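You operate a simulated robot arm through the tools that you are given. There is no shell and no other tool. Be economical: measure what you need, move in short steps, check, and stop when the job is done.

You run a simulated robot arm. Do the job below in one go: nothing can be reset, and whatever is moved stays where it is left.

Task
Fetch the blue socket from the locked tool chest to the trolley.
Fine: unlock with the key; the sockets are in drawer 1; shut it, then lock up again. Set down upright: what you pick out. Where these are worked on the way, their far stop is far enough and under half their travel is too little: chest key.

The check looks at the end state, three seconds after you hand in, the way a careful person would. Anything else that was tipped, shoved, dropped, spilled or broken makes it a failure.

Robot
A 7-joint arm with a fingered hand on a trunk, on a base that drives. Base frame: it is fixed to the floor where the robot stands at the start and does not move with it; the origin is under the middle of the robot, x ahead of it, y to its left, z up. Readings come in cm, rad, newtons and seconds.
Its first joint turns from -1.204 to 3.002 rad. Places, roughly: chest drawer one [90, 0, 100]; chest key [70, 0, 130]; top of the kit trolley [60, -70, 90]. Payload 3.2 kg.
The tool frame sits at the grasp point between the pads (the TCP): z along the fingers, y along the line on which they close. The tips reach 2.6 cm beyond it. Largest opening 8.8 cm; the body of the gripper starts 3 cm behind the TCP. The gripper is a hand of 5 fingers: y runs from the thumb to the fingers, the wrist lies at [-1.6, -10.8, -17.2] in the tool frame, and closing takes about 1.5 s.
Orientation is that of the tool frame in the base frame, as a unit quaternion [x, y, z, w]. With the fingers straight down and the wrist toward the robot, the tool's x, y and z point along [0, 1, 0], [1, 0, 0] and [0, 0, -1] of the base frame.

Tools
- The arm moves only by the tool jog_arm. Its argument "targets" is a list of rows, each a list of 6 numbers: the shift along the tool's x, y, z in cm, then the turn, a rotation vector about the tool's x, y, z in rad. In form: [[dx, dy, dz, rx, ry, rz], ...]. A call has 1 to 20 rows; each row shifts and turns the commanded pose from where the row before left it, along the tool's axes as they then stand. "fingers" is the finger opening in cm, from 0 to 8.8, set as the call begins (left out, the last holds). A row lasts 0.2 s, in which the tool goes at most 5 cm and 0.15 rad; a call with a longer step from one row to the next is refused whole, and so is a gripper value outside its range. Where a pose cannot be reached the arm comes as near as it can. A force on the tool above 60 N (or 10 N above the force at the start of the call, whichever is more), or a blocked arm, ends the call early, and 0.2 s more pass. The fingers move at their own pace (about 7.2 cm/s each) and stop on an object; they squeeze with about 32 N. The grip force told is the motor's: it shows also when the fingers shut on nothing. Time passes only in rows, and 0.2 s behind the last, so rows that do not move let the fingers close. It gives the time, the measured TCP pose, the force on the tool (base axes), the opening and the grip force at its end, in the units of the frame above (readings bear some noise), with the torque about the TCP (base axes, N m) and any sound that the robot's microphone picked up.
- Cameras (640 x 400 px; columns grow to the right, rows downward): "scene" is now at [12.9, -6.24, 145.43]; the picture's right is [-0.62, -0.78, 0.00], its down [-0.36, 0.29, -0.89] and it looks along [0.69, -0.55, -0.46] (base axes); focal length 217 px, centre (320, 200). "wrist" rides on the gripper at [6.7, -9.7, -11.7] in the tool frame; the picture's right is [-0.71, 0.33, -0.62], its down [-0.65, -0.65, 0.39] and it looks along [-0.28, 0.68, 0.68] (tool axes); focal length 234 px, centre (320, 200). There is no depth. A picture from a camera that has moved, and an enlarged one, comes with that camera's place and axes in the base frame and with its lens. The place of the scene camera against the robot may be out by one fixed shift of up to 1.2 cm in any direction.
- grab_frame(camera): a new picture of that camera. The clock stands still meanwhile.
- slide_trunk(by): slides the trunk up (or, below 0, down) by that many cm; the arm and the scene camera ride with it, the base frame stays. It gives what a move gives, with no picture.
- base_move(legs): drives the robot by 1 to 6 legs, each [ahead, left, turn to the left] in cm, cm and rad, along the robot's own axes; the way and the turn of a leg run together, so that a leg with both is an arc; at most 150 cm and 3.142 rad a leg. The arm and the cameras ride along, it lands a little off, and it stops where it bumps. It gives what a move gives.
- set_fingers(index, middle, ring, little, thumb_bend, thumb_turn): sets how far each is bent, from 0 (flat) to 1 (curled in); at 0.3 the hand is open as for a grip, at 0.7 the pads meet at the TCP. One left out holds its place. A second passes; each finger stops where it meets its share of the squeeze, and holds until it gets a number again. A gripper value or a shape takes the hand back. It gives what a move gives, with no picture; readings hold the bend of each and the force on index, middle, ring, little, thumb and palm. thumb_turn goes from beside the hand (0) to across from the fingers (1), as for a grip.
- preshape(shape): the hand has 5 fingers and takes this shape, open, in about a second: jaw (thumb against the fingers, like two jaws); tri (thumb and two fingers); tip (a fingertip pinch); poke (one finger out to press); point (the index stretched); flat (the hand flat); cup (the hand cupped); fist (a fist). The gripper value then closes the fingers along that shape, each until it touches; the sizes above hold for jaw. It gives what a move gives, with no picture.
- head_to(pan, tilt): turns the head with the scene camera to pan (to the left, within 1.501 rad either way) and tilt (down, from -0.506 to 1.204), counted from straight ahead of the robot. It gives what a move gives.
- close_up(camera, box): a new picture of the part [left, top, right, bottom] of that camera's present view, enlarged. The clock stands still meanwhile.
- hand_in(): hands the job in; it is judged then, once.

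Work in short steps. Places have to be worked out from the pictures, the camera data and where the tool is seen: move nearer, look again, correct. Check each grasp and each placing, and mend what went wrong. You have 120 turns and 82 pictures in all, those below and enlarged ones among them. Open the gripper and draw the arm clear of the work before you hand the job in, unless the task says otherwise; then end with one line.

The tools are called after "Request:" as name(argument=value, ...) on one line, values as JSON. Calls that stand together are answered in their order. jog_arm: Moves the arm, as the interface text tells. Its arguments: {"type":"object","properties":{"targets":{"type":"array"},"fingers":{"type":"number"}},"required":["targets"]} The other tools are called the same way: slide_trunk (by) slides the trunk up or down; preshape (shape) gives the hand a shape; set_fingers (index, middle, ring, little, thumb_bend, thumb_turn) moves the fingers one by one; base_move (legs) drives the base; head_to (pan, tilt) turns the head that bears the scene camera; grab_frame (camera) takes a picture; close_up (camera, box) takes an enlarged picture of a part of a camera's view; hand_in () hands the job in.

At the start:

```text
time: 0.0
ee_pos: [43.56, -12.29, 138.58]
tcp_rot: [0.707, 0.708, 0.0, -0.001]
contact_force: [0.3, -0.6, -0.2]
moment: [-0.01, 0.0, -0.01]
grip_width: 8.78
finger_force: 0.0
shape: jaw
bend: [0.3, 0.3, 0.3, 0.3, 0.3, 0.97]
finger forces: [0.0, 0.1, 0.0, 0.0, 0.0, 0.0]
trunk travel left (down, up): [-75.0, 9.0]
robot x, y, heading: [-0.04, 0.18, 0.001]
head pan, tilt: [-0.674, 0.48]
```

scene: 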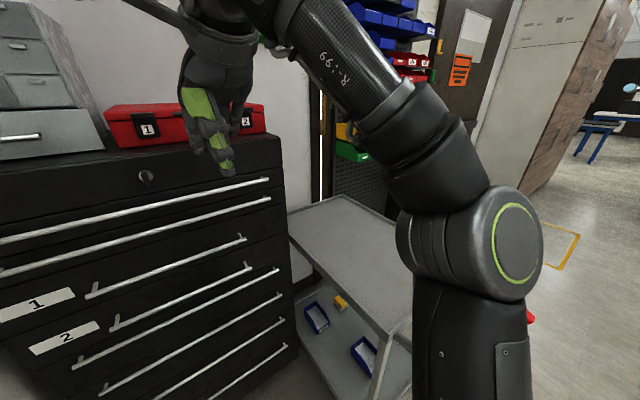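
wrist: 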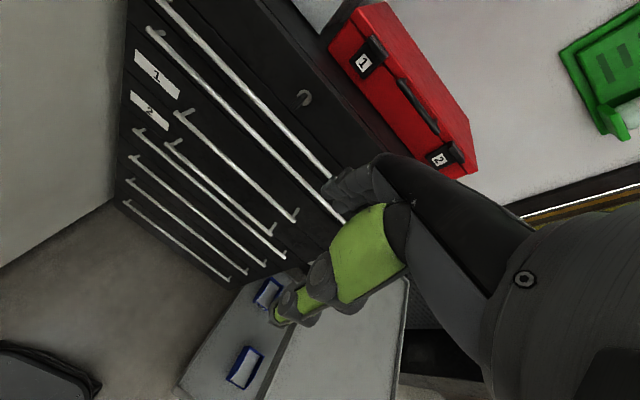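

The first pictures show the chest ahead with a key-like thing in its face, and the trolley to the right. I turn the head straight ahead to view the chest.

Request:
head_to(pan=0.1, tilt=0.5)

Request:
grab_frame(camera="scene")

```text
time: 1.1
ee_pos: [43.6, -12.53, 138.55]
tcp_rot: [0.707, 0.707, -0.001, 0.0]
contact_force: [-0.3, -0.1, -0.5]
moment: [0.02, 0.0, 0.01]
grip_width: 8.78
finger_force: 0.1
shape: jaw
bend: [0.3, 0.3, 0.3, 0.3, 0.3, 0.97]
finger forces: [0.0, 0.1, 0.0, 0.1, 0.0, 0.0]
trunk travel left (down, up): [-75.0, 9.0]
robot x, y, heading: [0.29, -0.04, -0.001]
head pan, tilt: [0.099, 0.499]
```

```text
79 pictures are left
camera scene: at [14.81, 0.34, 145.26], right [0.1, -1.0, 0.0], down [-0.48, -0.05, -0.88], along [0.87, 0.09, -0.48], focal length 217 px, centre (320, 200)
```

scene: 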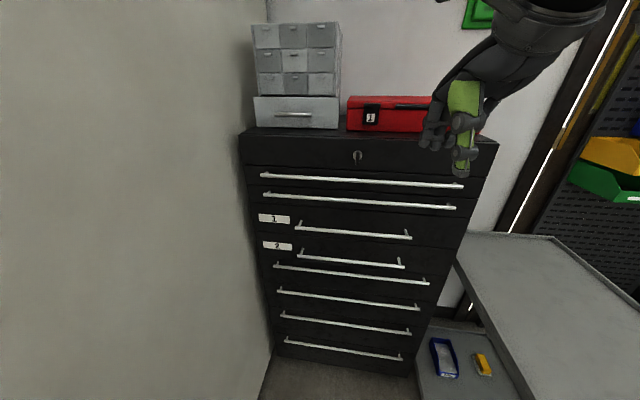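

Request:
close_up(camera="scene", box=[240, 120, 500, 280])

Request:
close_up(camera="scene", box=[325, 135, 390, 175])

```text
2.46 times, centred on (370, 200) of scene
camera zoom: at [14.81, 0.34, 145.26], right [0.1, -1.0, 0.0], down [-0.48, -0.05, -0.88], along [0.87, 0.09, -0.48], focal length 534 px, centre (197, 200)
```

zoom: 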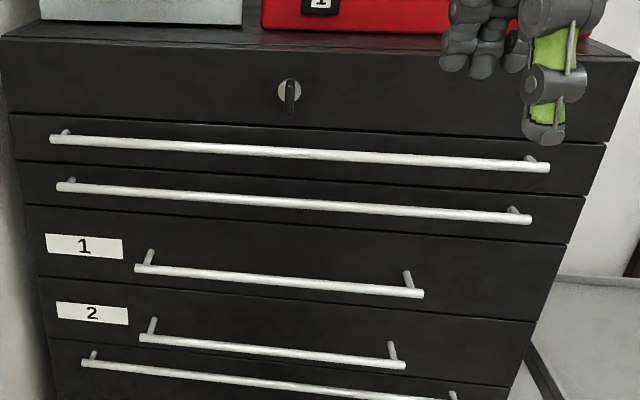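

```text
9.85 times, centred on (358, 155) of scene
camera zoom: at [14.81, 0.34, 145.26], right [0.1, -1.0, 0.0], down [-0.48, -0.05, -0.88], along [0.87, 0.09, -0.48], focal length 2138 px, centre (-49, 643)
```

zoom: 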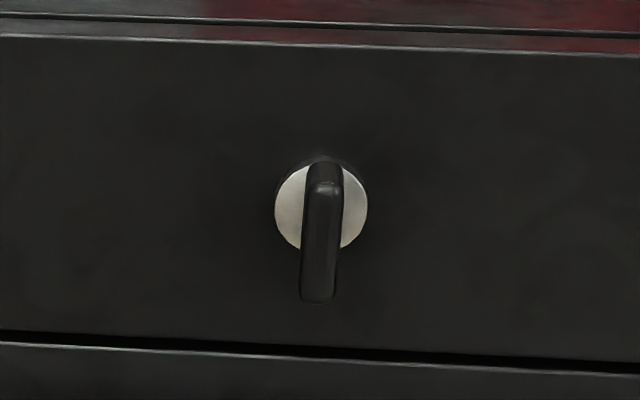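

The key is a black bow on a steel plate, with its long side vertical. I lower the trunk to get parallax on the key and drawer handles.

Request:
slide_trunk(by=-15)

Request:
close_up(camera="scene", box=[240, 50, 500, 212])

```text
time: 2.9
ee_pos: [43.58, -12.48, 123.54]
tcp_rot: [0.708, 0.706, 0.0, 0.0]
contact_force: [-0.7, 0.5, -1.0]
moment: [0.02, 0.02, -0.04]
grip_width: 8.77
finger_force: 0.0
shape: jaw
bend: [0.3, 0.3, 0.3, 0.3, 0.3, 0.97]
finger forces: [0.0, 0.0, 0.0, 0.0, 0.1, 0.0]
trunk travel left (down, up): [-60.0, 24.0]
robot x, y, heading: [0.28, -0.27, 0.001]
head pan, tilt: [0.099, 0.499]
```

```text
2.46 times, centred on (370, 131) of scene
camera zoom: at [14.8, 0.36, 130.26], right [0.1, -1.0, 0.0], down [-0.48, -0.05, -0.88], along [0.87, 0.09, -0.48], focal length 534 px, centre (197, 370)
```

zoom: 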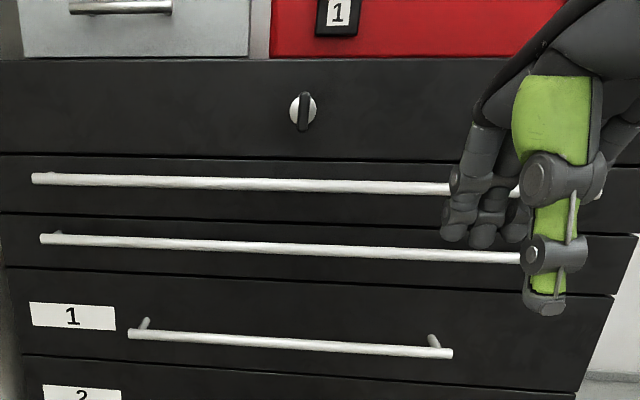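

Triangulating the two views puts the key plate near x≈72.5, y≈-4, z≈127.7, with the bow sticking out about 3 cm and roughly 3.2 cm tall by 0.9 cm thick. I turn the hand to point forward with the closing line horizontal.

Request:
jog_arm(targets=[[0, 0, 0, -0.0864, -0.0864, -0.0864], [0, 0, 0, -0.0864, -0.0864, -0.0864], [0, 0, 0, -0.0864, -0.0864, -0.0864], [0, 0, 0, -0.0864, -0.0864, -0.0864], [0, 0, 0, -0.0864, -0.0864, -0.0864], [0, 0, 0, -0.0864, -0.0864, -0.0864], [0, 0, 0, -0.0864, -0.0864, -0.0864], [0, 0, 0, -0.0864, -0.0864, -0.0864], [0, 0, 0, -0.0864, -0.0864, -0.0864], [0, 0, 0, -0.0864, -0.0864, -0.0864], [0, 0, 0, -0.0864, -0.0864, -0.0864], [0, 0, 0, -0.0864, -0.0864, -0.0864], [0, 0, 0, -0.0864, -0.0864, -0.0864], [0, 0, 0, -0.0864, -0.0864, -0.0864], [0, 0, 0, 0, 0, 0]])

Request:
grab_frame(camera="scene")

```text
time: 6.1
ee_pos: [41.92, -12.05, 120.79]
tcp_rot: [0.46, 0.814, 0.0, 0.355]
contact_force: [0.8, 0.3, -0.2]
moment: [0.01, 0.03, -0.02]
grip_width: 8.81
finger_force: 0.0
shape: jaw
bend: [0.3, 0.3, 0.3, 0.3, 0.3, 0.97]
finger forces: [0.1, 0.0, 0.0, 0.0, 0.0, 0.1]
out of reach, approached as far as the arm can: row 6, 7, 8, 9, 10, 11, 12, 13, 14
trunk travel left (down, up): [-60.0, 24.0]
robot x, y, heading: [-0.19, 0.48, 0.006]
head pan, tilt: [0.099, 0.499]
```

```text
75 pictures are left
camera scene: at [14.8, 0.35, 130.26], right [0.1, -1.0, 0.0], down [-0.48, -0.05, -0.88], along [0.87, 0.09, -0.48], focal length 217 px, centre (320, 200)
```

scene: 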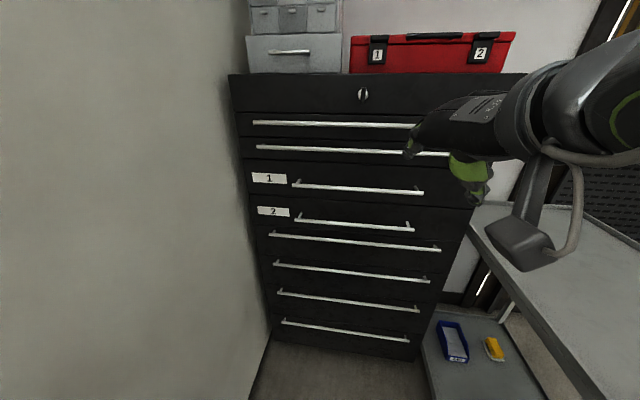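

The wrist-right pose is out of reach here, perhaps because the arm is folded too close. A still row will tell me whether the commanded pose persisted.

Request:
jog_arm(targets=[[0, 0, 0, 0, 0, 0]])

Request:
head_to(pan=-0.9, tilt=0.5)

Request:
grab_frame(camera="scene")

```text
time: 6.5
ee_pos: [41.93, -12.05, 120.74]
tcp_rot: [0.461, 0.814, 0.0, 0.354]
contact_force: [0.1, -0.1, -0.4]
moment: [-0.03, 0.02, 0.0]
grip_width: 8.8
finger_force: 0.0
shape: jaw
bend: [0.3, 0.3, 0.3, 0.3, 0.3, 0.97]
finger forces: [0.0, 0.0, 0.0, 0.0, 0.0, 0.0]
trunk travel left (down, up): [-60.0, 24.0]
robot x, y, heading: [0.23, -0.25, -0.001]
head pan, tilt: [0.099, 0.499]
```

```text
time: 7.7
ee_pos: [41.86, -11.96, 120.85]
tcp_rot: [0.46, 0.814, 0.001, 0.355]
contact_force: [-0.2, 0.4, -0.1]
moment: [-0.01, -0.02, 0.01]
grip_width: 8.81
finger_force: 0.2
shape: jaw
bend: [0.3, 0.3, 0.3, 0.3, 0.3, 0.97]
finger forces: [0.1, 0.0, 0.0, 0.1, 0.0, 0.0]
trunk travel left (down, up): [-60.0, 24.0]
robot x, y, heading: [-0.14, -0.28, -0.001]
head pan, tilt: [-0.901, 0.499]
```

```text
74 pictures are left
camera scene: at [11.41, -7.68, 130.26], right [-0.78, -0.62, 0.0], down [-0.3, 0.38, -0.88], along [0.55, -0.69, -0.48], focal length 217 px, centre (320, 200)
```

scene: 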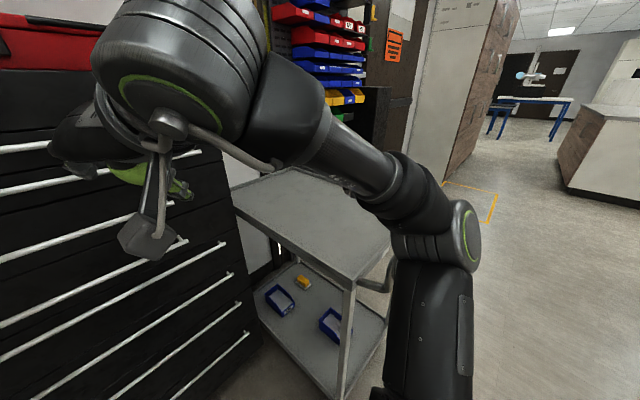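

The command resets to the actual pose at each call. I look further right and down to learn where the arm is mounted.

Request:
head_to(pan=-1.5, tilt=0.9)

Request:
grab_frame(camera="scene")

Request:
grab_frame(camera="wrist")

```text
time: 8.7
ee_pos: [41.89, -12.05, 120.9]
tcp_rot: [0.46, 0.814, 0.0, 0.354]
contact_force: [0.1, 0.9, 0.0]
moment: [0.0, -0.04, 0.0]
grip_width: 8.78
finger_force: 0.0
shape: jaw
bend: [0.3, 0.3, 0.3, 0.3, 0.3, 0.97]
finger forces: [0.0, 0.1, 0.0, 0.1, 0.0, 0.1]
trunk travel left (down, up): [-60.0, 24.0]
robot x, y, heading: [-0.18, -0.17, -0.001]
head pan, tilt: [-1.499, 0.901]
```

```text
73 pictures are left
camera scene: at [6.3, -8.09, 126.88], right [-1.0, -0.07, 0.0], down [-0.06, 0.78, -0.62], along [0.04, -0.62, -0.78], focal length 217 px, centre (320, 200)
```

scene: 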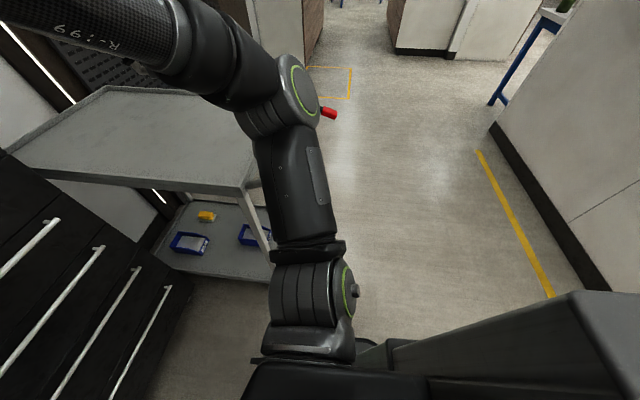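

```text
72 pictures are left
camera wrist: at [25.68, -8.83, 122.65], right [0.12, -0.14, 0.98], down [-0.05, -0.99, -0.13], along [0.99, -0.04, -0.12], focal length 234 px, centre (320, 200)
```

wrist: 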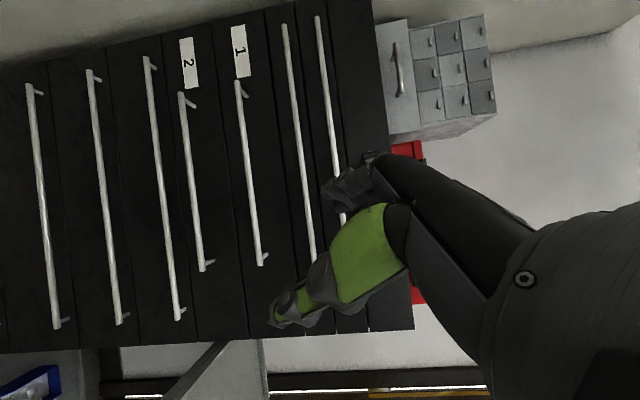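

The arm mounts near x≈8, y≈-12 and its elbow sticks out to the right. Extending forward may free the wrist, so I advance 12 cm and continue the turn.

Request:
jog_arm(targets=[[-1.3, 3.0, 2.31, 0, 0, 0], [-1.3, 3.0, 2.31, 0, 0, 0], [-1.3, 3.0, 2.31, 0, 0, 0], [0, 0, 0, -0.0862, -0.0862, -0.0862], [0, 0, 0, -0.0862, -0.0862, -0.0862], [0, 0, 0, -0.0862, -0.0862, -0.0862], [0, 0, 0, -0.0862, -0.0862, -0.0862], [0, 0, 0, -0.0862, -0.0862, -0.0862], [0, 0, 0, -0.0862, -0.0862, -0.0862], [0, 0, 0, -0.0862, -0.0862, -0.0862], [0, 0, 0, -0.0862, -0.0862, -0.0862]])

```text
time: 11.1
ee_pos: [41.87, -11.53, 116.72]
tcp_rot: [0.408, 0.807, 0.005, 0.427]
contact_force: [-0.5, 0.1, 0.2]
moment: [0.0, 0.01, -0.01]
grip_width: 8.79
finger_force: 0.1
shape: jaw
bend: [0.3, 0.3, 0.3, 0.3, 0.3, 0.97]
finger forces: [0.1, 0.0, 0.0, 0.0, 0.0, 0.0]
out of reach, approached as far as the arm can: row 1, 2, 3, 4, 5, 6, 7, 8, 9, 10, 11
trunk travel left (down, up): [-60.0, 24.0]
robot x, y, heading: [0.32, -0.1, -0.001]
head pan, tilt: [-1.499, 0.901]
```

The arm could not go forward at all, so it is at its outer limit. I draw the hand back 12 cm and up 6 cm, then continue the turn.

Request:
jog_arm(targets=[[-0.17, -1.9, -4.07, 0, 0, 0], [-0.17, -1.9, -4.07, 0, 0, 0], [-0.17, -1.9, -4.07, 0, 0, 0], [0, 0, 0, -0.0862, -0.0862, -0.0862], [0, 0, 0, -0.0862, -0.0862, -0.0862], [0, 0, 0, -0.0862, -0.0862, -0.0862], [0, 0, 0, -0.0862, -0.0862, -0.0862], [0, 0, 0, -0.0862, -0.0862, -0.0862], [0, 0, 0, -0.0862, -0.0862, -0.0862], [0, 0, 0, -0.0862, -0.0862, -0.0862]])

```text
time: 12.9
ee_pos: [21.02, -0.8, 116.13]
tcp_rot: [0.155, 0.751, -0.007, 0.642]
contact_force: [18.7, -71.0, -17.3]
moment: [2.02, -2.1, 10.9]
grip_width: 8.77
finger_force: 0.1
shape: jaw
bend: [0.3, 0.3, 0.3, 0.3, 0.3, 0.97]
finger forces: [0.0, 0.0, 0.0, 0.1, 0.0, 0.1]
out of reach, approached as far as the arm can: row 4, 5, 6, 7, 8, 9
trunk travel left (down, up): [-60.0, 24.0]
robot x, y, heading: [-0.23, -0.34, 0.002]
head pan, tilt: [-1.499, 0.901]
stopped in row 9: the force on the tool passed its limit at 233 N (the readings are from after the stop); the commanded pose is now the measured one
```

The hand bumped something, probably the robot's own body, so I look before backing off.

Request:
head_to(pan=-0.3, tilt=1.1)

Request:
grab_frame(camera="scene")

```text
time: 14.3
ee_pos: [21.2, -0.76, 116.08]
tcp_rot: [0.155, 0.752, -0.008, 0.64]
contact_force: [73.2, -54.0, 3.3]
moment: [1.23, 2.46, 9.56]
grip_width: 8.8
finger_force: 0.1
shape: jaw
bend: [0.3, 0.3, 0.3, 0.3, 0.3, 0.97]
finger forces: [0.0, 0.1, 0.0, 0.0, 0.0, 0.0]
trunk travel left (down, up): [-60.0, 24.0]
robot x, y, heading: [0.14, 0.08, 0.003]
head pan, tilt: [-0.3, 1.1]
```

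```text
71 pictures are left
camera scene: at [11.74, -2.56, 125.49], right [-0.32, -0.95, 0.0], down [-0.84, 0.28, -0.45], along [0.43, -0.14, -0.89], focal length 217 px, centre (320, 200)
```

scene: 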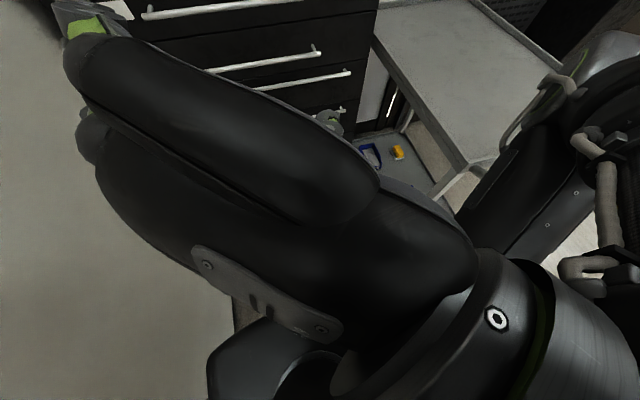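

The wrist touched the trunk, but the orientation is now close to the one I want. I move straight ahead 10 cm to get clear.

Request:
jog_arm(targets=[[-0.33, 0.61, 2.4, 0, 0, 0], [-0.33, 0.61, 2.4, 0, 0, 0], [-0.33, 0.61, 2.4, 0, 0, 0], [-0.33, 0.61, 2.4, 0, 0, 0]])

```text
time: 14.7
ee_pos: [21.15, -0.76, 116.24]
tcp_rot: [0.157, 0.748, -0.006, 0.644]
contact_force: [6.9, -23.9, -4.1]
moment: [0.62, -0.44, 3.78]
grip_width: 8.79
finger_force: 0.0
shape: jaw
bend: [0.3, 0.3, 0.3, 0.3, 0.3, 0.97]
finger forces: [0.0, 0.0, 0.0, 0.0, 0.0, 0.0]
out of reach, approached as far as the arm can: row 1
trunk travel left (down, up): [-60.0, 24.0]
robot x, y, heading: [-0.25, 0.37, 0.002]
head pan, tilt: [-0.3, 1.1]
stopped in row 1: the force on the tool passed its limit at 124 N (the readings are from after the stop); the commanded pose is now the measured one
```

The contact pushes the hand ahead and right, so I back out that way in small steps.

Request:
jog_arm(targets=[[-0.35, -0.7, 1.15, 0, 0, 0], [-0.35, -0.7, 1.15, 0, 0, 0], [-0.35, -0.7, 1.15, 0, 0, 0], [-0.35, -0.7, 1.15, 0, 0, 0]])

```text
time: 15.7
ee_pos: [21.21, -0.76, 116.2]
tcp_rot: [0.156, 0.749, -0.006, 0.643]
contact_force: [20.2, -43.2, -2.1]
moment: [1.08, 0.14, 7.04]
grip_width: 8.78
finger_force: 0.0
shape: jaw
bend: [0.3, 0.3, 0.3, 0.3, 0.3, 0.97]
finger forces: [0.1, 0.0, 0.1, 0.1, 0.1, 0.0]
out of reach, approached as far as the arm can: row 1, 2, 3, 4
trunk travel left (down, up): [-60.0, 24.0]
robot x, y, heading: [-0.04, 0.18, -0.001]
head pan, tilt: [-0.3, 1.1]
```

The solver is stuck at a limit, so I reverse the turn while easing right and ahead.

Request:
jog_arm(targets=[[0, -0.5, 0.5, 0.0862, 0.0862, 0.0862], [0, -0.5, 0.5, 0.0862, 0.0862, 0.0862], [0, 0, 1, 0.0862, 0.0862, 0.0862], [0, 0, 1, 0.0862, 0.0862, 0.0862], [0, 0, 1, 0.0862, 0.0862, 0.0862]])

```text
time: 16.0
ee_pos: [21.21, -0.79, 116.31]
tcp_rot: [0.164, 0.75, -0.009, 0.641]
contact_force: [5.4, -19.0, -5.1]
moment: [0.56, -0.53, 3.01]
grip_width: 8.79
finger_force: 0.0
shape: jaw
bend: [0.3, 0.3, 0.3, 0.3, 0.3, 0.97]
finger forces: [0.0, 0.0, 0.0, 0.0, 0.0, 0.0]
trunk travel left (down, up): [-60.0, 24.0]
robot x, y, heading: [0.11, -0.04, -0.007]
head pan, tilt: [-0.3, 1.1]
stopped in row 1: the force on the tool passed its limit at 82 N (the readings are from after the stop); the commanded pose is now the measured one
```

That direction is reachable but hits the force limit, so I repeat with finer steps mixed with right-and-ahead motion.

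Request:
jog_arm(targets=[[-0.18, -0.35, 0.58, 0.03, 0.03, 0.03], [-0.18, -0.35, 0.58, 0.03, 0.03, 0.03], [-0.18, -0.35, 0.58, 0.03, 0.03, 0.03], [-0.18, -0.35, 0.58, 0.03, 0.03, 0.03], [-0.18, -0.35, 0.58, 0.03, 0.03, 0.03], [-0.18, -0.35, 0.58, 0.03, 0.03, 0.03]])

```text
time: 17.4
ee_pos: [23.96, -4.02, 115.7]
tcp_rot: [0.286, 0.783, -0.003, 0.552]
contact_force: [-0.5, 0.0, -0.4]
moment: [0.0, -0.03, -0.02]
grip_width: 8.78
finger_force: 0.1
shape: jaw
bend: [0.3, 0.3, 0.3, 0.3, 0.3, 0.97]
finger forces: [0.1, 0.0, 0.0, 0.0, 0.0, 0.0]
trunk travel left (down, up): [-60.0, 24.0]
robot x, y, heading: [0.42, -0.02, -0.002]
head pan, tilt: [-0.3, 1.1]
```

Free again, with no contact force. I go 12 cm ahead and then turn back to tool-down, to approach the forward pose another way.

Request:
jog_arm(targets=[[-0.9, 1.8, 3.45, 0, 0, 0], [-0.9, 1.8, 3.45, 0, 0, 0], [-0.9, 1.8, 3.45, 0, 0, 0], [0, 0, 0, 0.0848, 0.0856, 0.0766], [0, 0, 0, 0.0848, 0.0856, 0.0766], [0, 0, 0, 0.0848, 0.0856, 0.0766], [0, 0, 0, 0.0848, 0.0856, 0.0766], [0, 0, 0, 0.0848, 0.0856, 0.0766], [0, 0, 0, 0.0848, 0.0856, 0.0766], [0, 0, 0, 0.0848, 0.0856, 0.0766], [0, 0, 0, 0.0848, 0.0856, 0.0766], [0, 0, 0, 0.0848, 0.0856, 0.0766], [0, 0, 0, 0.0848, 0.0856, 0.0766]])

```text
time: 20.2
ee_pos: [35.87, -4.04, 115.67]
tcp_rot: [0.708, 0.706, -0.002, -0.001]
contact_force: [0.1, 0.9, -0.4]
moment: [-0.03, -0.01, 0.03]
grip_width: 8.82
finger_force: 0.1
shape: jaw
bend: [0.3, 0.3, 0.3, 0.3, 0.3, 0.97]
finger forces: [0.0, 0.0, 0.0, 0.0, 0.0, 0.0]
trunk travel left (down, up): [-60.0, 24.0]
robot x, y, heading: [-0.11, 0.15, -0.001]
head pan, tilt: [-0.3, 1.1]
```

Tool-down is restored at (36, -4, 116). I shift left 12 cm and pitch the fingers up toward forward with the wrist below, to test that pose.

Request:
jog_arm(targets=[[4, 0, 0, 0, 0, 0], [4, 0, 0, 0, 0, 0], [4, 0, 0, 0, 0, 0], [0, 0, 0, -0.1496, 0, 0], [0, 0, 0, -0.1496, 0, 0], [0, 0, 0, -0.1496, 0, 0], [0, 0, 0, -0.1496, 0, 0], [0, 0, 0, -0.1496, 0, 0], [0, 0, 0, -0.1496, 0, 0]])

Request:
head_to(pan=-0.5, tilt=0.9)

Request:
grab_frame(camera="scene")

```text
time: 22.2
ee_pos: [35.94, 8.12, 115.67]
tcp_rot: [0.637, 0.637, 0.306, 0.307]
contact_force: [0.1, 0.6, 0.0]
moment: [-0.03, 0.01, 0.04]
grip_width: 8.82
finger_force: 0.1
shape: jaw
bend: [0.3, 0.3, 0.3, 0.3, 0.3, 0.97]
finger forces: [0.0, 0.0, 0.0, 0.0, 0.0, 0.1]
trunk travel left (down, up): [-60.0, 24.0]
robot x, y, heading: [-0.09, -0.0, -0.004]
head pan, tilt: [-0.3, 1.1]
```

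```text
time: 22.9
ee_pos: [36.05, 8.01, 115.64]
tcp_rot: [0.638, 0.637, 0.304, 0.307]
contact_force: [-0.6, 0.0, 0.7]
moment: [0.04, 0.01, -0.02]
grip_width: 8.79
finger_force: 0.1
shape: jaw
bend: [0.3, 0.3, 0.3, 0.3, 0.3, 0.97]
finger forces: [0.0, 0.0, 0.1, 0.0, 0.0, 0.1]
trunk travel left (down, up): [-60.0, 24.0]
robot x, y, heading: [-0.19, 0.23, -0.003]
head pan, tilt: [-0.499, 0.901]
```

```text
70 pictures are left
camera scene: at [12.38, -4.15, 126.87], right [-0.48, -0.88, 0.0], down [-0.69, 0.37, -0.62], along [0.55, -0.3, -0.78], focal length 217 px, centre (320, 200)
```

scene: 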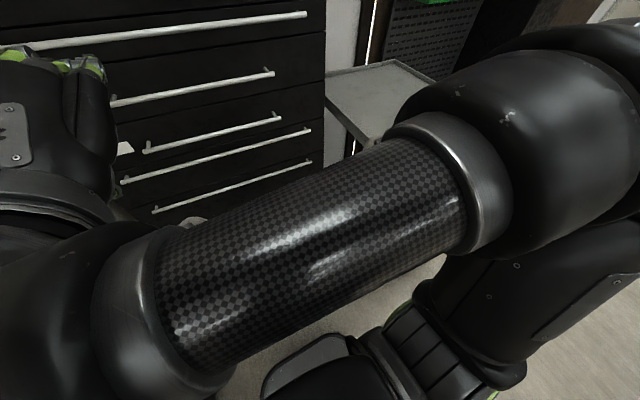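

This route works with no limits hit. I finish the pitch to forward, then probe the roll toward wrist-left.

Request:
jog_arm(targets=[[0, 0, 0, -0.1346, 0, 0], [0, 0, 0, -0.1346, 0, 0], [0, 0, 0, -0.1346, 0, 0], [0, 0, 0, -0.1346, 0, 0], [0, 0, 0, -0.1346, 0, 0]])

Request:
jog_arm(targets=[[0, 0, 0, 0, 0, 0.1496], [0, 0, 0, 0, 0, 0.1496], [0, 0, 0, 0, 0, 0.1496], [0, 0, 0, 0, 0, 0.1496], [0, 0, 0, 0, 0, 0.1496]])

```text
time: 24.1
ee_pos: [35.93, 8.11, 115.64]
tcp_rot: [0.5, 0.5, 0.499, 0.501]
contact_force: [-0.7, -0.1, 0.2]
moment: [0.03, -0.02, 0.02]
grip_width: 8.8
finger_force: 0.1
shape: jaw
bend: [0.3, 0.3, 0.3, 0.3, 0.3, 0.97]
finger forces: [0.1, 0.0, 0.0, 0.0, 0.0, 0.1]
trunk travel left (down, up): [-60.0, 24.0]
robot x, y, heading: [0.35, 0.14, 0.004]
head pan, tilt: [-0.499, 0.901]
```

```text
time: 25.3
ee_pos: [36.18, 8.1, 115.66]
tcp_rot: [0.648, 0.285, 0.647, 0.282]
contact_force: [-1.0, 0.2, -0.7]
moment: [-0.01, 0.01, 0.02]
grip_width: 8.77
finger_force: 0.0
shape: jaw
bend: [0.3, 0.3, 0.3, 0.3, 0.3, 0.97]
finger forces: [0.0, 0.1, 0.1, 0.1, 0.1, 0.0]
trunk travel left (down, up): [-60.0, 24.0]
robot x, y, heading: [-0.21, 0.19, 0.0]
head pan, tilt: [-0.499, 0.901]
```

Both went through cleanly. I continue the roll to the full wrist-left pose.

Request:
jog_arm(targets=[[0, 0, 0, 0, 0, 0.1371], [0, 0, 0, 0, 0, 0.1371], [0, 0, 0, 0, 0, 0.1371], [0, 0, 0, 0, 0, 0.1371], [0, 0, 0, 0, 0, 0.1371], [0, 0, 0, 0, 0, 0.1371]])

Request:
head_to(pan=0.1, tilt=0.45)

Request:
grab_frame(camera="scene")

```text
time: 26.7
ee_pos: [36.42, 8.09, 115.75]
tcp_rot: [0.708, -0.001, 0.706, 0.0]
contact_force: [-0.2, -0.6, 0.4]
moment: [0.0, 0.0, -0.01]
grip_width: 8.79
finger_force: 0.1
shape: jaw
bend: [0.3, 0.3, 0.3, 0.3, 0.3, 0.97]
finger forces: [0.1, 0.0, 0.0, 0.0, 0.1, 0.0]
out of reach, approached as far as the arm can: row 1
trunk travel left (down, up): [-60.0, 24.0]
robot x, y, heading: [-0.3, -0.08, 0.006]
head pan, tilt: [-0.499, 0.901]
```

```text
time: 27.7
ee_pos: [36.32, 8.08, 115.62]
tcp_rot: [0.708, 0.002, 0.706, 0.0]
contact_force: [1.1, -0.1, 0.1]
moment: [0.05, 0.01, -0.04]
grip_width: 8.81
finger_force: 0.0
shape: jaw
bend: [0.3, 0.3, 0.3, 0.3, 0.3, 0.97]
finger forces: [0.1, 0.0, 0.1, 0.1, 0.1, 0.0]
trunk travel left (down, up): [-60.0, 24.0]
robot x, y, heading: [0.18, -0.21, -0.003]
head pan, tilt: [0.099, 0.45]
```

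```text
69 pictures are left
camera scene: at [14.9, 0.36, 130.7], right [0.1, -1.0, 0.0], down [-0.43, -0.04, -0.9], along [0.9, 0.09, -0.44], focal length 217 px, centre (320, 200)
```

scene: 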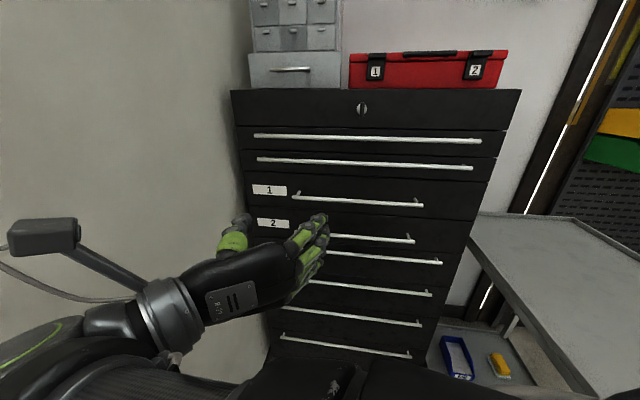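

The wrist-left forward pose is reached cleanly. I test whether the arm can also reach y≈-4 from here, so the base need not go near the trolley.

Request:
jog_arm(targets=[[0, 3, 0, 0, 0, 0], [0, 3, 0, 0, 0, 0], [0, 3, 0, 0, 0, 0], [0, 3, 0, 0, 0, 0]])

Request:
slide_trunk(by=12)

Request:
head_to(pan=-0.1, tilt=0.6)

Request:
grab_frame(camera="scene")

```text
time: 28.7
ee_pos: [36.28, -3.94, 115.64]
tcp_rot: [0.708, 0.0, 0.706, 0.0]
contact_force: [0.3, -0.5, 0.3]
moment: [-0.01, 0.02, 0.0]
grip_width: 8.77
finger_force: 0.1
shape: jaw
bend: [0.3, 0.3, 0.3, 0.3, 0.3, 0.97]
finger forces: [0.0, 0.0, 0.1, 0.0, 0.0, 0.0]
trunk travel left (down, up): [-60.0, 24.0]
robot x, y, heading: [0.06, -0.1, -0.002]
head pan, tilt: [0.099, 0.45]
```

```text
time: 30.2
ee_pos: [36.31, -3.83, 127.57]
tcp_rot: [0.708, 0.001, 0.706, 0.0]
contact_force: [-1.6, 0.7, -0.1]
moment: [0.0, -0.02, 0.02]
grip_width: 8.8
finger_force: 0.0
shape: jaw
bend: [0.3, 0.3, 0.3, 0.3, 0.3, 0.97]
finger forces: [0.0, 0.0, 0.0, 0.1, 0.1, 0.0]
trunk travel left (down, up): [-72.0, 12.0]
robot x, y, heading: [0.02, 0.1, 0.002]
head pan, tilt: [0.099, 0.45]
```

```text
time: 31.0
ee_pos: [36.3, -3.8, 127.62]
tcp_rot: [0.709, 0.0, 0.705, 0.001]
contact_force: [-0.3, 0.2, 0.3]
moment: [-0.01, 0.02, 0.05]
grip_width: 8.79
finger_force: 0.0
shape: jaw
bend: [0.3, 0.3, 0.3, 0.3, 0.3, 0.97]
finger forces: [0.1, 0.0, 0.1, 0.1, 0.1, 0.1]
trunk travel left (down, up): [-72.0, 12.0]
robot x, y, heading: [0.43, -0.01, 0.0]
head pan, tilt: [-0.099, 0.6]
```

```text
68 pictures are left
camera scene: at [14.54, -1.41, 141.35], right [-0.1, -1.0, 0.0], down [-0.56, 0.06, -0.83], along [0.82, -0.08, -0.56], focal length 217 px, centre (320, 200)
```

scene: 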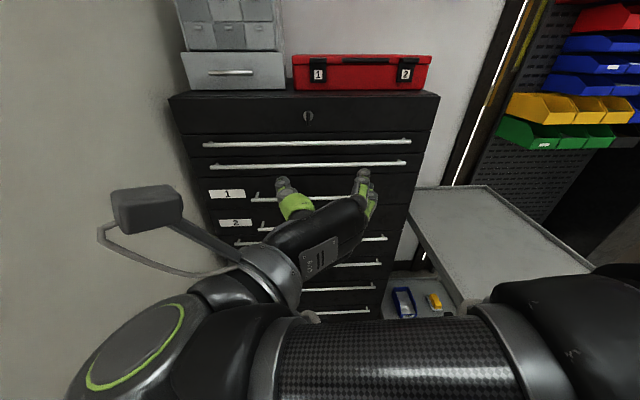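

The pose also reaches y≈-4 at key height. I drive 22 cm ahead to get the hand near the key and look again.

Request:
base_move(legs=[[22, 0, 0]])

Request:
grab_frame(camera="scene")

Request:
grab_frame(camera="wrist")

```text
time: 32.7
ee_pos: [58.48, -3.67, 127.61]
tcp_rot: [0.708, 0.001, 0.706, 0.0]
contact_force: [0.1, -0.3, 0.2]
moment: [0.03, 0.0, 0.0]
grip_width: 8.8
finger_force: 0.0
shape: jaw
bend: [0.3, 0.3, 0.3, 0.3, 0.3, 0.97]
finger forces: [0.0, 0.0, 0.0, 0.0, 0.1, 0.0]
trunk travel left (down, up): [-72.0, 12.0]
robot x, y, heading: [21.91, 0.39, 0.003]
head pan, tilt: [-0.099, 0.6]
```

```text
67 pictures are left
camera scene: at [36.73, -1.31, 141.35], right [-0.09, -1.0, 0.0], down [-0.56, 0.05, -0.82], along [0.82, -0.08, -0.57], focal length 217 px, centre (320, 200)
```

scene: 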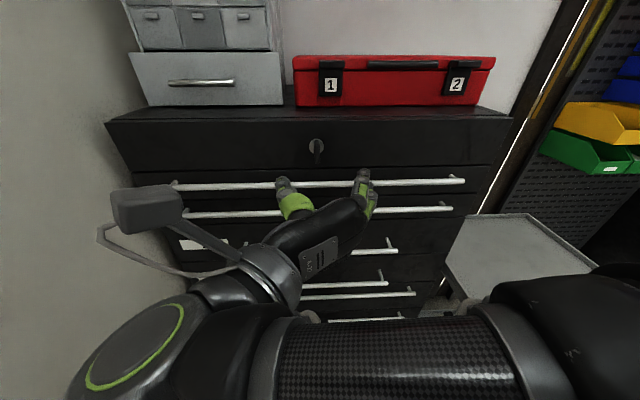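

```text
66 pictures are left
camera wrist: at [46.74, 6.02, 134.42], right [-0.62, -0.34, -0.71], down [0.38, 0.65, -0.65], along [0.68, -0.68, -0.28], focal length 234 px, centre (320, 200)
```

wrist: 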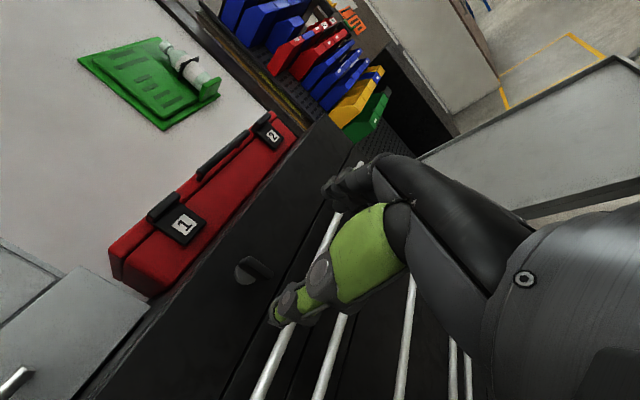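

Both cameras show the key ahead at about y≈-4, z≈127.5. I enlarge both views to fix the alignment.

Request:
close_up(camera="wrist", box=[200, 235, 300, 298])

Request:
close_up(camera="scene", box=[256, 120, 384, 200])

```text
6.35 times, centred on (250, 266) of wrist
camera zoom: at [46.74, 6.02, 134.42], right [-0.62, -0.34, -0.71], down [0.38, 0.65, -0.65], along [0.68, -0.68, -0.28], focal length 1487 px, centre (764, -222)
```

zoom: 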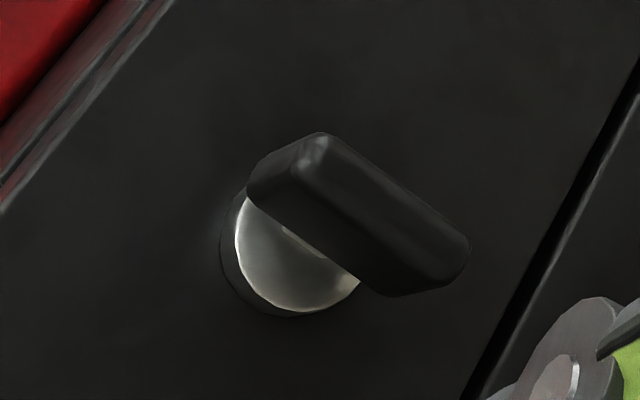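

```text
5.00 times, centred on (320, 160) of scene
camera zoom: at [36.73, -1.31, 141.35], right [-0.09, -1.0, 0.0], down [-0.56, 0.05, -0.82], along [0.82, -0.08, -0.57], focal length 1086 px, centre (320, 400)
```

zoom: 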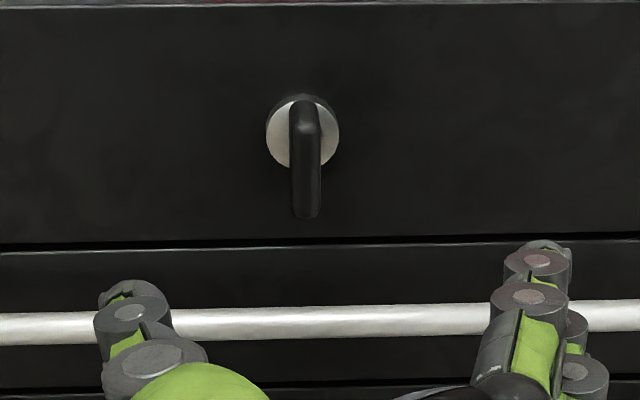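

Triangulating gives the bow centre at (71, -4.05, 127.5). I narrow the fingers a little, drive 7 cm more and check.

Request:
base_move(legs=[[7, 0, 0]])

Request:
jog_arm(targets=[[0, 0.35, 0, 0, 0, 0], [0, 0, 0, 0, 0, 0], [0, 0, 0, 0, 0, 0]], fingers=5)

Request:
close_up(camera="wrist", box=[180, 200, 360, 312])

Request:
close_up(camera="scene", box=[240, 100, 400, 200])

```text
time: 33.7
ee_pos: [65.42, -3.66, 127.62]
tcp_rot: [0.709, 0.002, 0.706, -0.001]
contact_force: [0.6, 0.5, 0.1]
moment: [-0.01, 0.0, 0.01]
grip_width: 8.78
finger_force: 0.1
shape: jaw
bend: [0.3, 0.3, 0.3, 0.3, 0.3, 0.97]
finger forces: [0.0, 0.1, 0.1, 0.1, 0.1, 0.0]
trunk travel left (down, up): [-72.0, 12.0]
robot x, y, heading: [28.83, 0.04, 0.004]
head pan, tilt: [-0.099, 0.6]
```

```text
time: 34.5
ee_pos: [65.29, -4.0, 127.68]
tcp_rot: [0.708, 0.002, 0.707, -0.001]
contact_force: [-0.4, 0.1, -0.2]
moment: [-0.01, 0.02, -0.01]
grip_width: 5.03
finger_force: 0.1
shape: jaw
bend: [0.47, 0.4, 0.72, 0.45, 0.1, 0.99]
finger forces: [0.0, 0.0, 0.0, 0.1, 0.0, 0.0]
trunk travel left (down, up): [-72.0, 12.0]
robot x, y, heading: [28.96, 0.28, -0.0]
head pan, tilt: [-0.099, 0.6]
```

```text
3.56 times, centred on (270, 256) of wrist
camera zoom: at [53.5, 5.7, 134.43], right [-0.62, -0.33, -0.71], down [0.39, 0.65, -0.65], along [0.68, -0.68, -0.28], focal length 833 px, centre (498, 1)
```

zoom: 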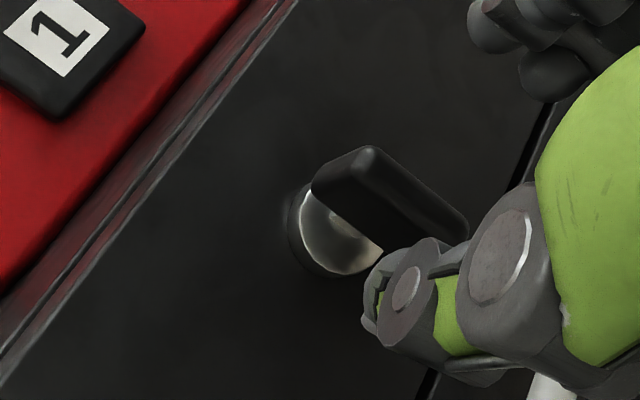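

```text
4.00 times, centred on (320, 150) of scene
camera zoom: at [43.47, -1.3, 141.35], right [-0.1, -1.0, 0.0], down [-0.56, 0.05, -0.83], along [0.82, -0.08, -0.56], focal length 868 px, centre (320, 400)
```

zoom: 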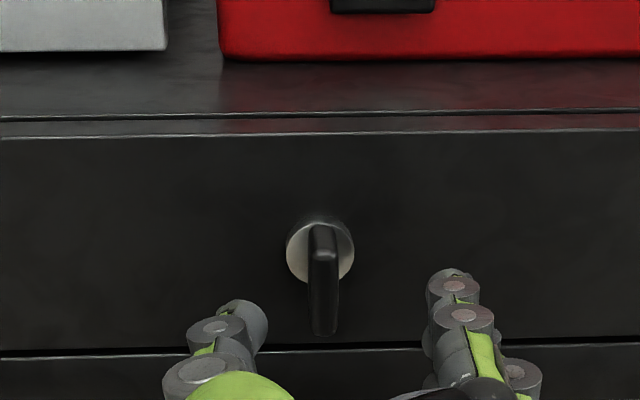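

The open fingers straddle the bow. I move 3.6 cm ahead and close on it.

Request:
jog_arm(targets=[[0, 0, 1.2, 0, 0, 0], [0, 0, 1.2, 0, 0, 0], [0, 0, 1.2, 0, 0, 0], [0, 0, 0, 0, 0, 0]])

Request:
close_up(camera="scene", box=[240, 100, 400, 200])

```text
time: 35.5
ee_pos: [68.88, -4.0, 127.61]
tcp_rot: [0.707, 0.002, 0.707, -0.001]
contact_force: [0.1, 0.6, 0.5]
moment: [0.05, 0.02, 0.01]
grip_width: 5.04
finger_force: 0.0
shape: jaw
bend: [0.47, 0.4, 0.72, 0.45, 0.1, 0.99]
finger forces: [0.1, 0.0, 0.0, 0.0, 0.0, 0.0]
trunk travel left (down, up): [-72.0, 12.0]
robot x, y, heading: [28.81, -0.14, 0.007]
head pan, tilt: [-0.099, 0.6]
```

```text
4.00 times, centred on (320, 150) of scene
camera zoom: at [43.48, -1.29, 141.35], right [-0.1, -1.0, 0.0], down [-0.56, 0.05, -0.83], along [0.82, -0.08, -0.56], focal length 868 px, centre (320, 400)
```

zoom: 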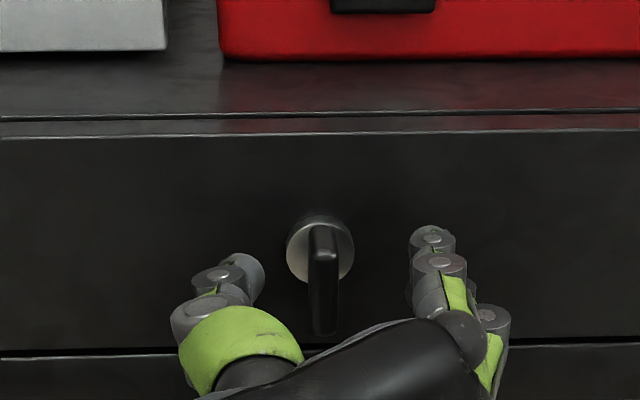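

The bow sits between thumb and fingers. I close the grip.

Request:
jog_arm(targets=[[0, 0, 0, 0, 0, 0], [0, 0, 0, 0, 0, 0], [0, 0, 0, 0, 0, 0], [0, 0, 0, 0, 0, 0], [0, 0, 0, 0, 0, 0], [0, 0, 0, 0, 0, 0], [0, 0, 0, 0, 0, 0]], fingers=0)

Request:
close_up(camera="scene", box=[240, 100, 400, 200])

```text
time: 37.1
ee_pos: [68.91, -3.95, 127.61]
tcp_rot: [0.707, 0.002, 0.707, 0.0]
contact_force: [2.0, 3.8, 0.2]
moment: [0.08, 0.02, 0.03]
grip_width: 0.48
finger_force: 32.2
shape: jaw
bend: [0.7, 0.7, 0.3, 0.7, 0.53, 1.0]
finger forces: [15.8, 9.1, 0.1, 0.0, 27.8, 0.1]
trunk travel left (down, up): [-72.0, 12.0]
robot x, y, heading: [29.25, -0.08, 0.002]
head pan, tilt: [-0.099, 0.6]
```

```text
4.00 times, centred on (320, 150) of scene
camera zoom: at [43.56, -1.17, 141.35], right [-0.1, -1.0, 0.0], down [-0.56, 0.05, -0.82], along [0.82, -0.08, -0.57], focal length 868 px, centre (320, 400)
```

zoom: 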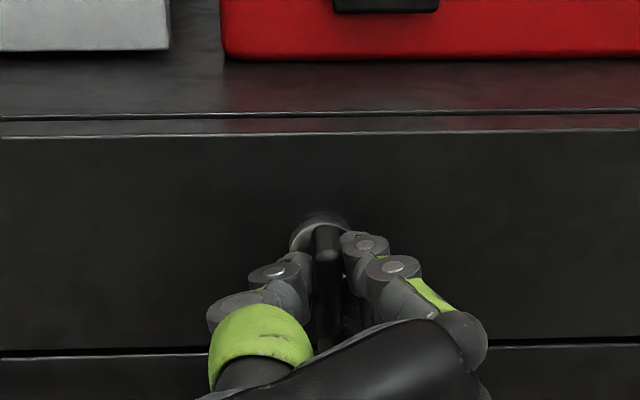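

The bow is gripped with thumb, index and middle. I try a small clockwise roll and watch the torque.

Request:
jog_arm(targets=[[0, 0, 0, 0, 0, 0.08], [0, 0, 0, 0, 0, 0.08], [0, 0, 0, 0, 0, 0.08]])

Request:
close_up(camera="scene", box=[240, 100, 400, 200])

```text
time: 37.9
ee_pos: [68.86, -3.9, 127.71]
tcp_rot: [0.704, -0.083, 0.7, -0.085]
contact_force: [-1.6, 1.2, -1.2]
moment: [-0.04, 0.02, -0.01]
grip_width: 0.42
finger_force: 31.9
shape: jaw
bend: [0.7, 0.7, 0.3, 0.7, 0.53, 1.0]
finger forces: [14.5, 12.3, 0.0, 0.0, 28.8, 0.0]
trunk travel left (down, up): [-72.0, 12.0]
robot x, y, heading: [28.94, -0.1, 0.002]
head pan, tilt: [-0.099, 0.6]
```

```text
4.00 times, centred on (320, 150) of scene
camera zoom: at [43.48, -1.2, 141.35], right [-0.1, -1.0, 0.0], down [-0.56, 0.05, -0.83], along [0.82, -0.08, -0.56], focal length 868 px, centre (320, 400)
```

zoom: 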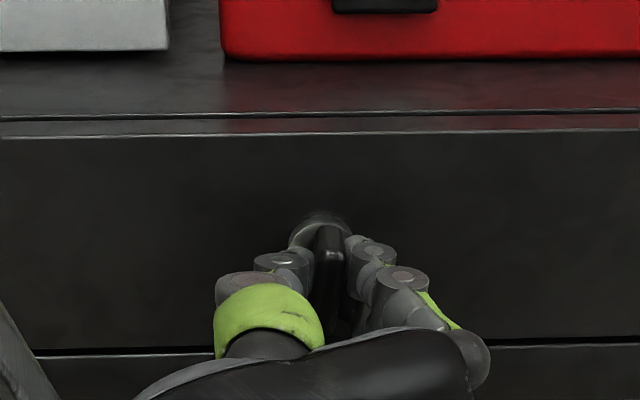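

The key follows freely clockwise. I keep turning.

Request:
jog_arm(targets=[[0, 0, 0, 0, 0, 0.1], [0, 0, 0, 0, 0, 0.1], [0, 0, 0, 0, 0, 0.1], [0, 0, 0, 0, 0, 0.1], [0, 0, 0, 0, 0, 0.1], [0, 0, 0, 0, 0, 0.1]])

Request:
close_up(camera="scene", box=[240, 100, 400, 200])

```text
time: 39.3
ee_pos: [68.88, -3.92, 127.54]
tcp_rot: [0.648, -0.287, 0.644, -0.288]
contact_force: [-5.3, 2.4, -11.0]
moment: [-0.04, 0.24, -0.03]
grip_width: 0.41
finger_force: 32.5
shape: jaw
bend: [0.7, 0.7, 0.3, 0.7, 0.53, 1.0]
finger forces: [15.2, 15.2, 0.5, 0.0, 26.2, 0.0]
trunk travel left (down, up): [-72.0, 12.0]
robot x, y, heading: [28.76, -0.02, 0.001]
head pan, tilt: [-0.099, 0.6]
```

```text
4.00 times, centred on (320, 150) of scene
camera zoom: at [43.48, -1.21, 141.34], right [-0.1, -1.0, 0.0], down [-0.56, 0.05, -0.83], along [0.82, -0.08, -0.56], focal length 868 px, centre (320, 400)
```

zoom: 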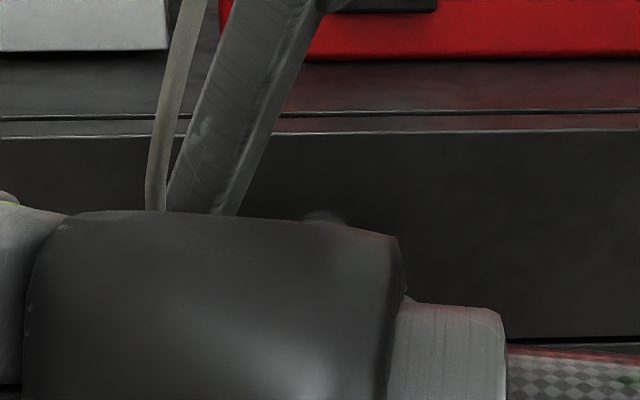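

Turned about 0.84 rad with a small torque. I continue, watching the force.

Request:
jog_arm(targets=[[0, 0, 0, 0, 0, 0.1], [0, 0, 0, 0, 0, 0.1], [0, 0, 0, 0, 0, 0.1], [0, 0, 0, 0, 0, 0.1]])

Request:
grab_frame(camera="wrist")

```text
time: 40.3
ee_pos: [68.74, -4.03, 127.53]
tcp_rot: [0.578, -0.411, 0.574, -0.41]
contact_force: [-6.8, 2.9, -15.8]
moment: [-0.1, 0.34, -0.03]
grip_width: 0.39
finger_force: 32.0
shape: jaw
bend: [0.7, 0.68, 0.45, 0.7, 0.54, 1.0]
finger forces: [18.5, 17.2, 1.5, 0.0, 24.3, 0.0]
trunk travel left (down, up): [-72.0, 12.0]
robot x, y, heading: [28.88, 0.21, 0.004]
head pan, tilt: [-0.099, 0.6]
```

```text
57 pictures are left
camera wrist: at [57.18, -7.08, 139.11], right [-0.63, 0.56, -0.54], down [0.39, 0.83, 0.4], along [0.67, 0.04, -0.74], focal length 234 px, centre (320, 200)
```

wrist: 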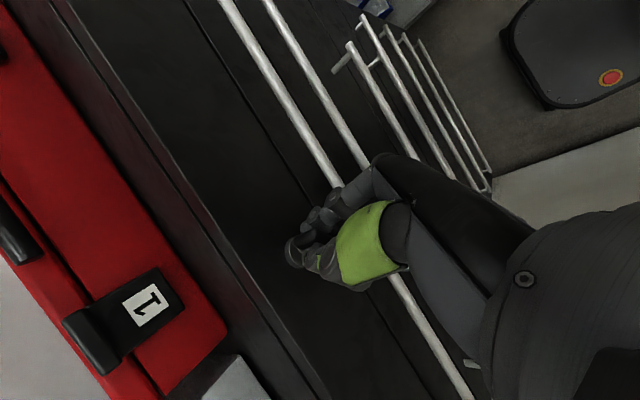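

About 71° so far. I continue to the far stop.

Request:
jog_arm(targets=[[0, 0, 0, 0, 0, 0.1], [0, 0, 0, 0, 0, 0.1], [0, 0, 0, 0, 0, 0.1], [0, 0, 0, 0, 0, 0.08]])

Request:
close_up(camera="wrist", box=[240, 160, 400, 300])

```text
time: 41.3
ee_pos: [68.83, -3.85, 127.51]
tcp_rot: [-0.49, 0.513, -0.486, 0.511]
contact_force: [-5.6, 3.0, -17.7]
moment: [-0.1, 0.43, 0.04]
grip_width: 0.44
finger_force: 31.5
shape: jaw
bend: [0.7, 0.67, 0.53, 0.7, 0.84, 1.0]
finger forces: [20.0, 18.1, 0.8, 0.0, 22.3, 0.0]
trunk travel left (down, up): [-72.0, 12.0]
robot x, y, heading: [29.24, 0.43, 0.004]
head pan, tilt: [-0.099, 0.6]
```

```text
2.86 times, centred on (320, 230) of wrist
camera zoom: at [57.19, -11.08, 137.15], right [-0.63, 0.72, -0.29], down [0.39, 0.62, 0.68], along [0.67, 0.31, -0.67], focal length 669 px, centre (320, 114)
```

zoom: 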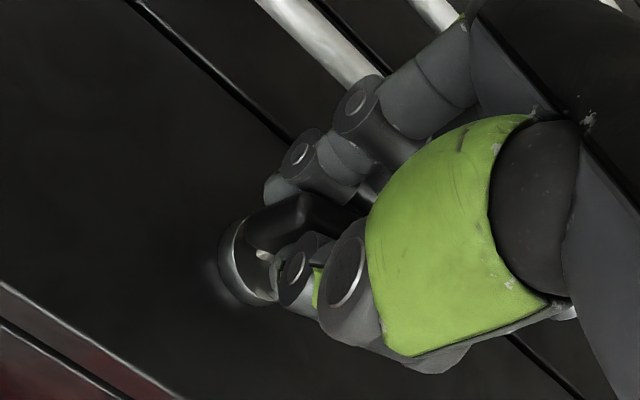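

The tool is at ~92° and the torque is still low, so I probe a little further for the stop.

Request:
jog_arm(targets=[[0, 0, 0, 0, 0, 0.08], [0, 0, 0, 0, 0, 0.08], [0, 0, 0, 0, 0, 0.08]])

Request:
close_up(camera="wrist", box=[240, 160, 400, 300])

```text
time: 42.1
ee_pos: [68.87, -3.89, 127.49]
tcp_rot: [-0.425, 0.568, -0.421, 0.565]
contact_force: [-6.0, 4.1, -18.8]
moment: [-0.04, 0.47, 0.06]
grip_width: 0.45
finger_force: 32.6
shape: jaw
bend: [0.7, 0.67, 0.56, 0.7, 0.85, 1.0]
finger forces: [21.0, 18.7, 0.4, 0.1, 21.7, 0.0]
trunk travel left (down, up): [-72.0, 12.0]
robot x, y, heading: [28.77, 0.18, 0.005]
head pan, tilt: [-0.099, 0.6]
```

```text
2.86 times, centred on (320, 230) of wrist
camera zoom: at [57.19, -13.09, 135.18], right [-0.63, 0.77, -0.11], down [0.39, 0.44, 0.81], along [0.67, 0.46, -0.58], focal length 669 px, centre (320, 114)
```

zoom: 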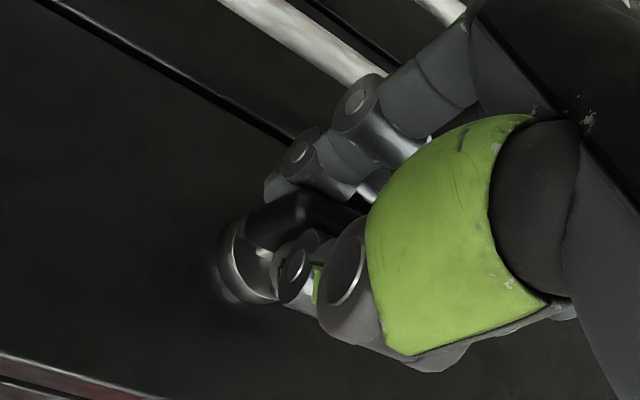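

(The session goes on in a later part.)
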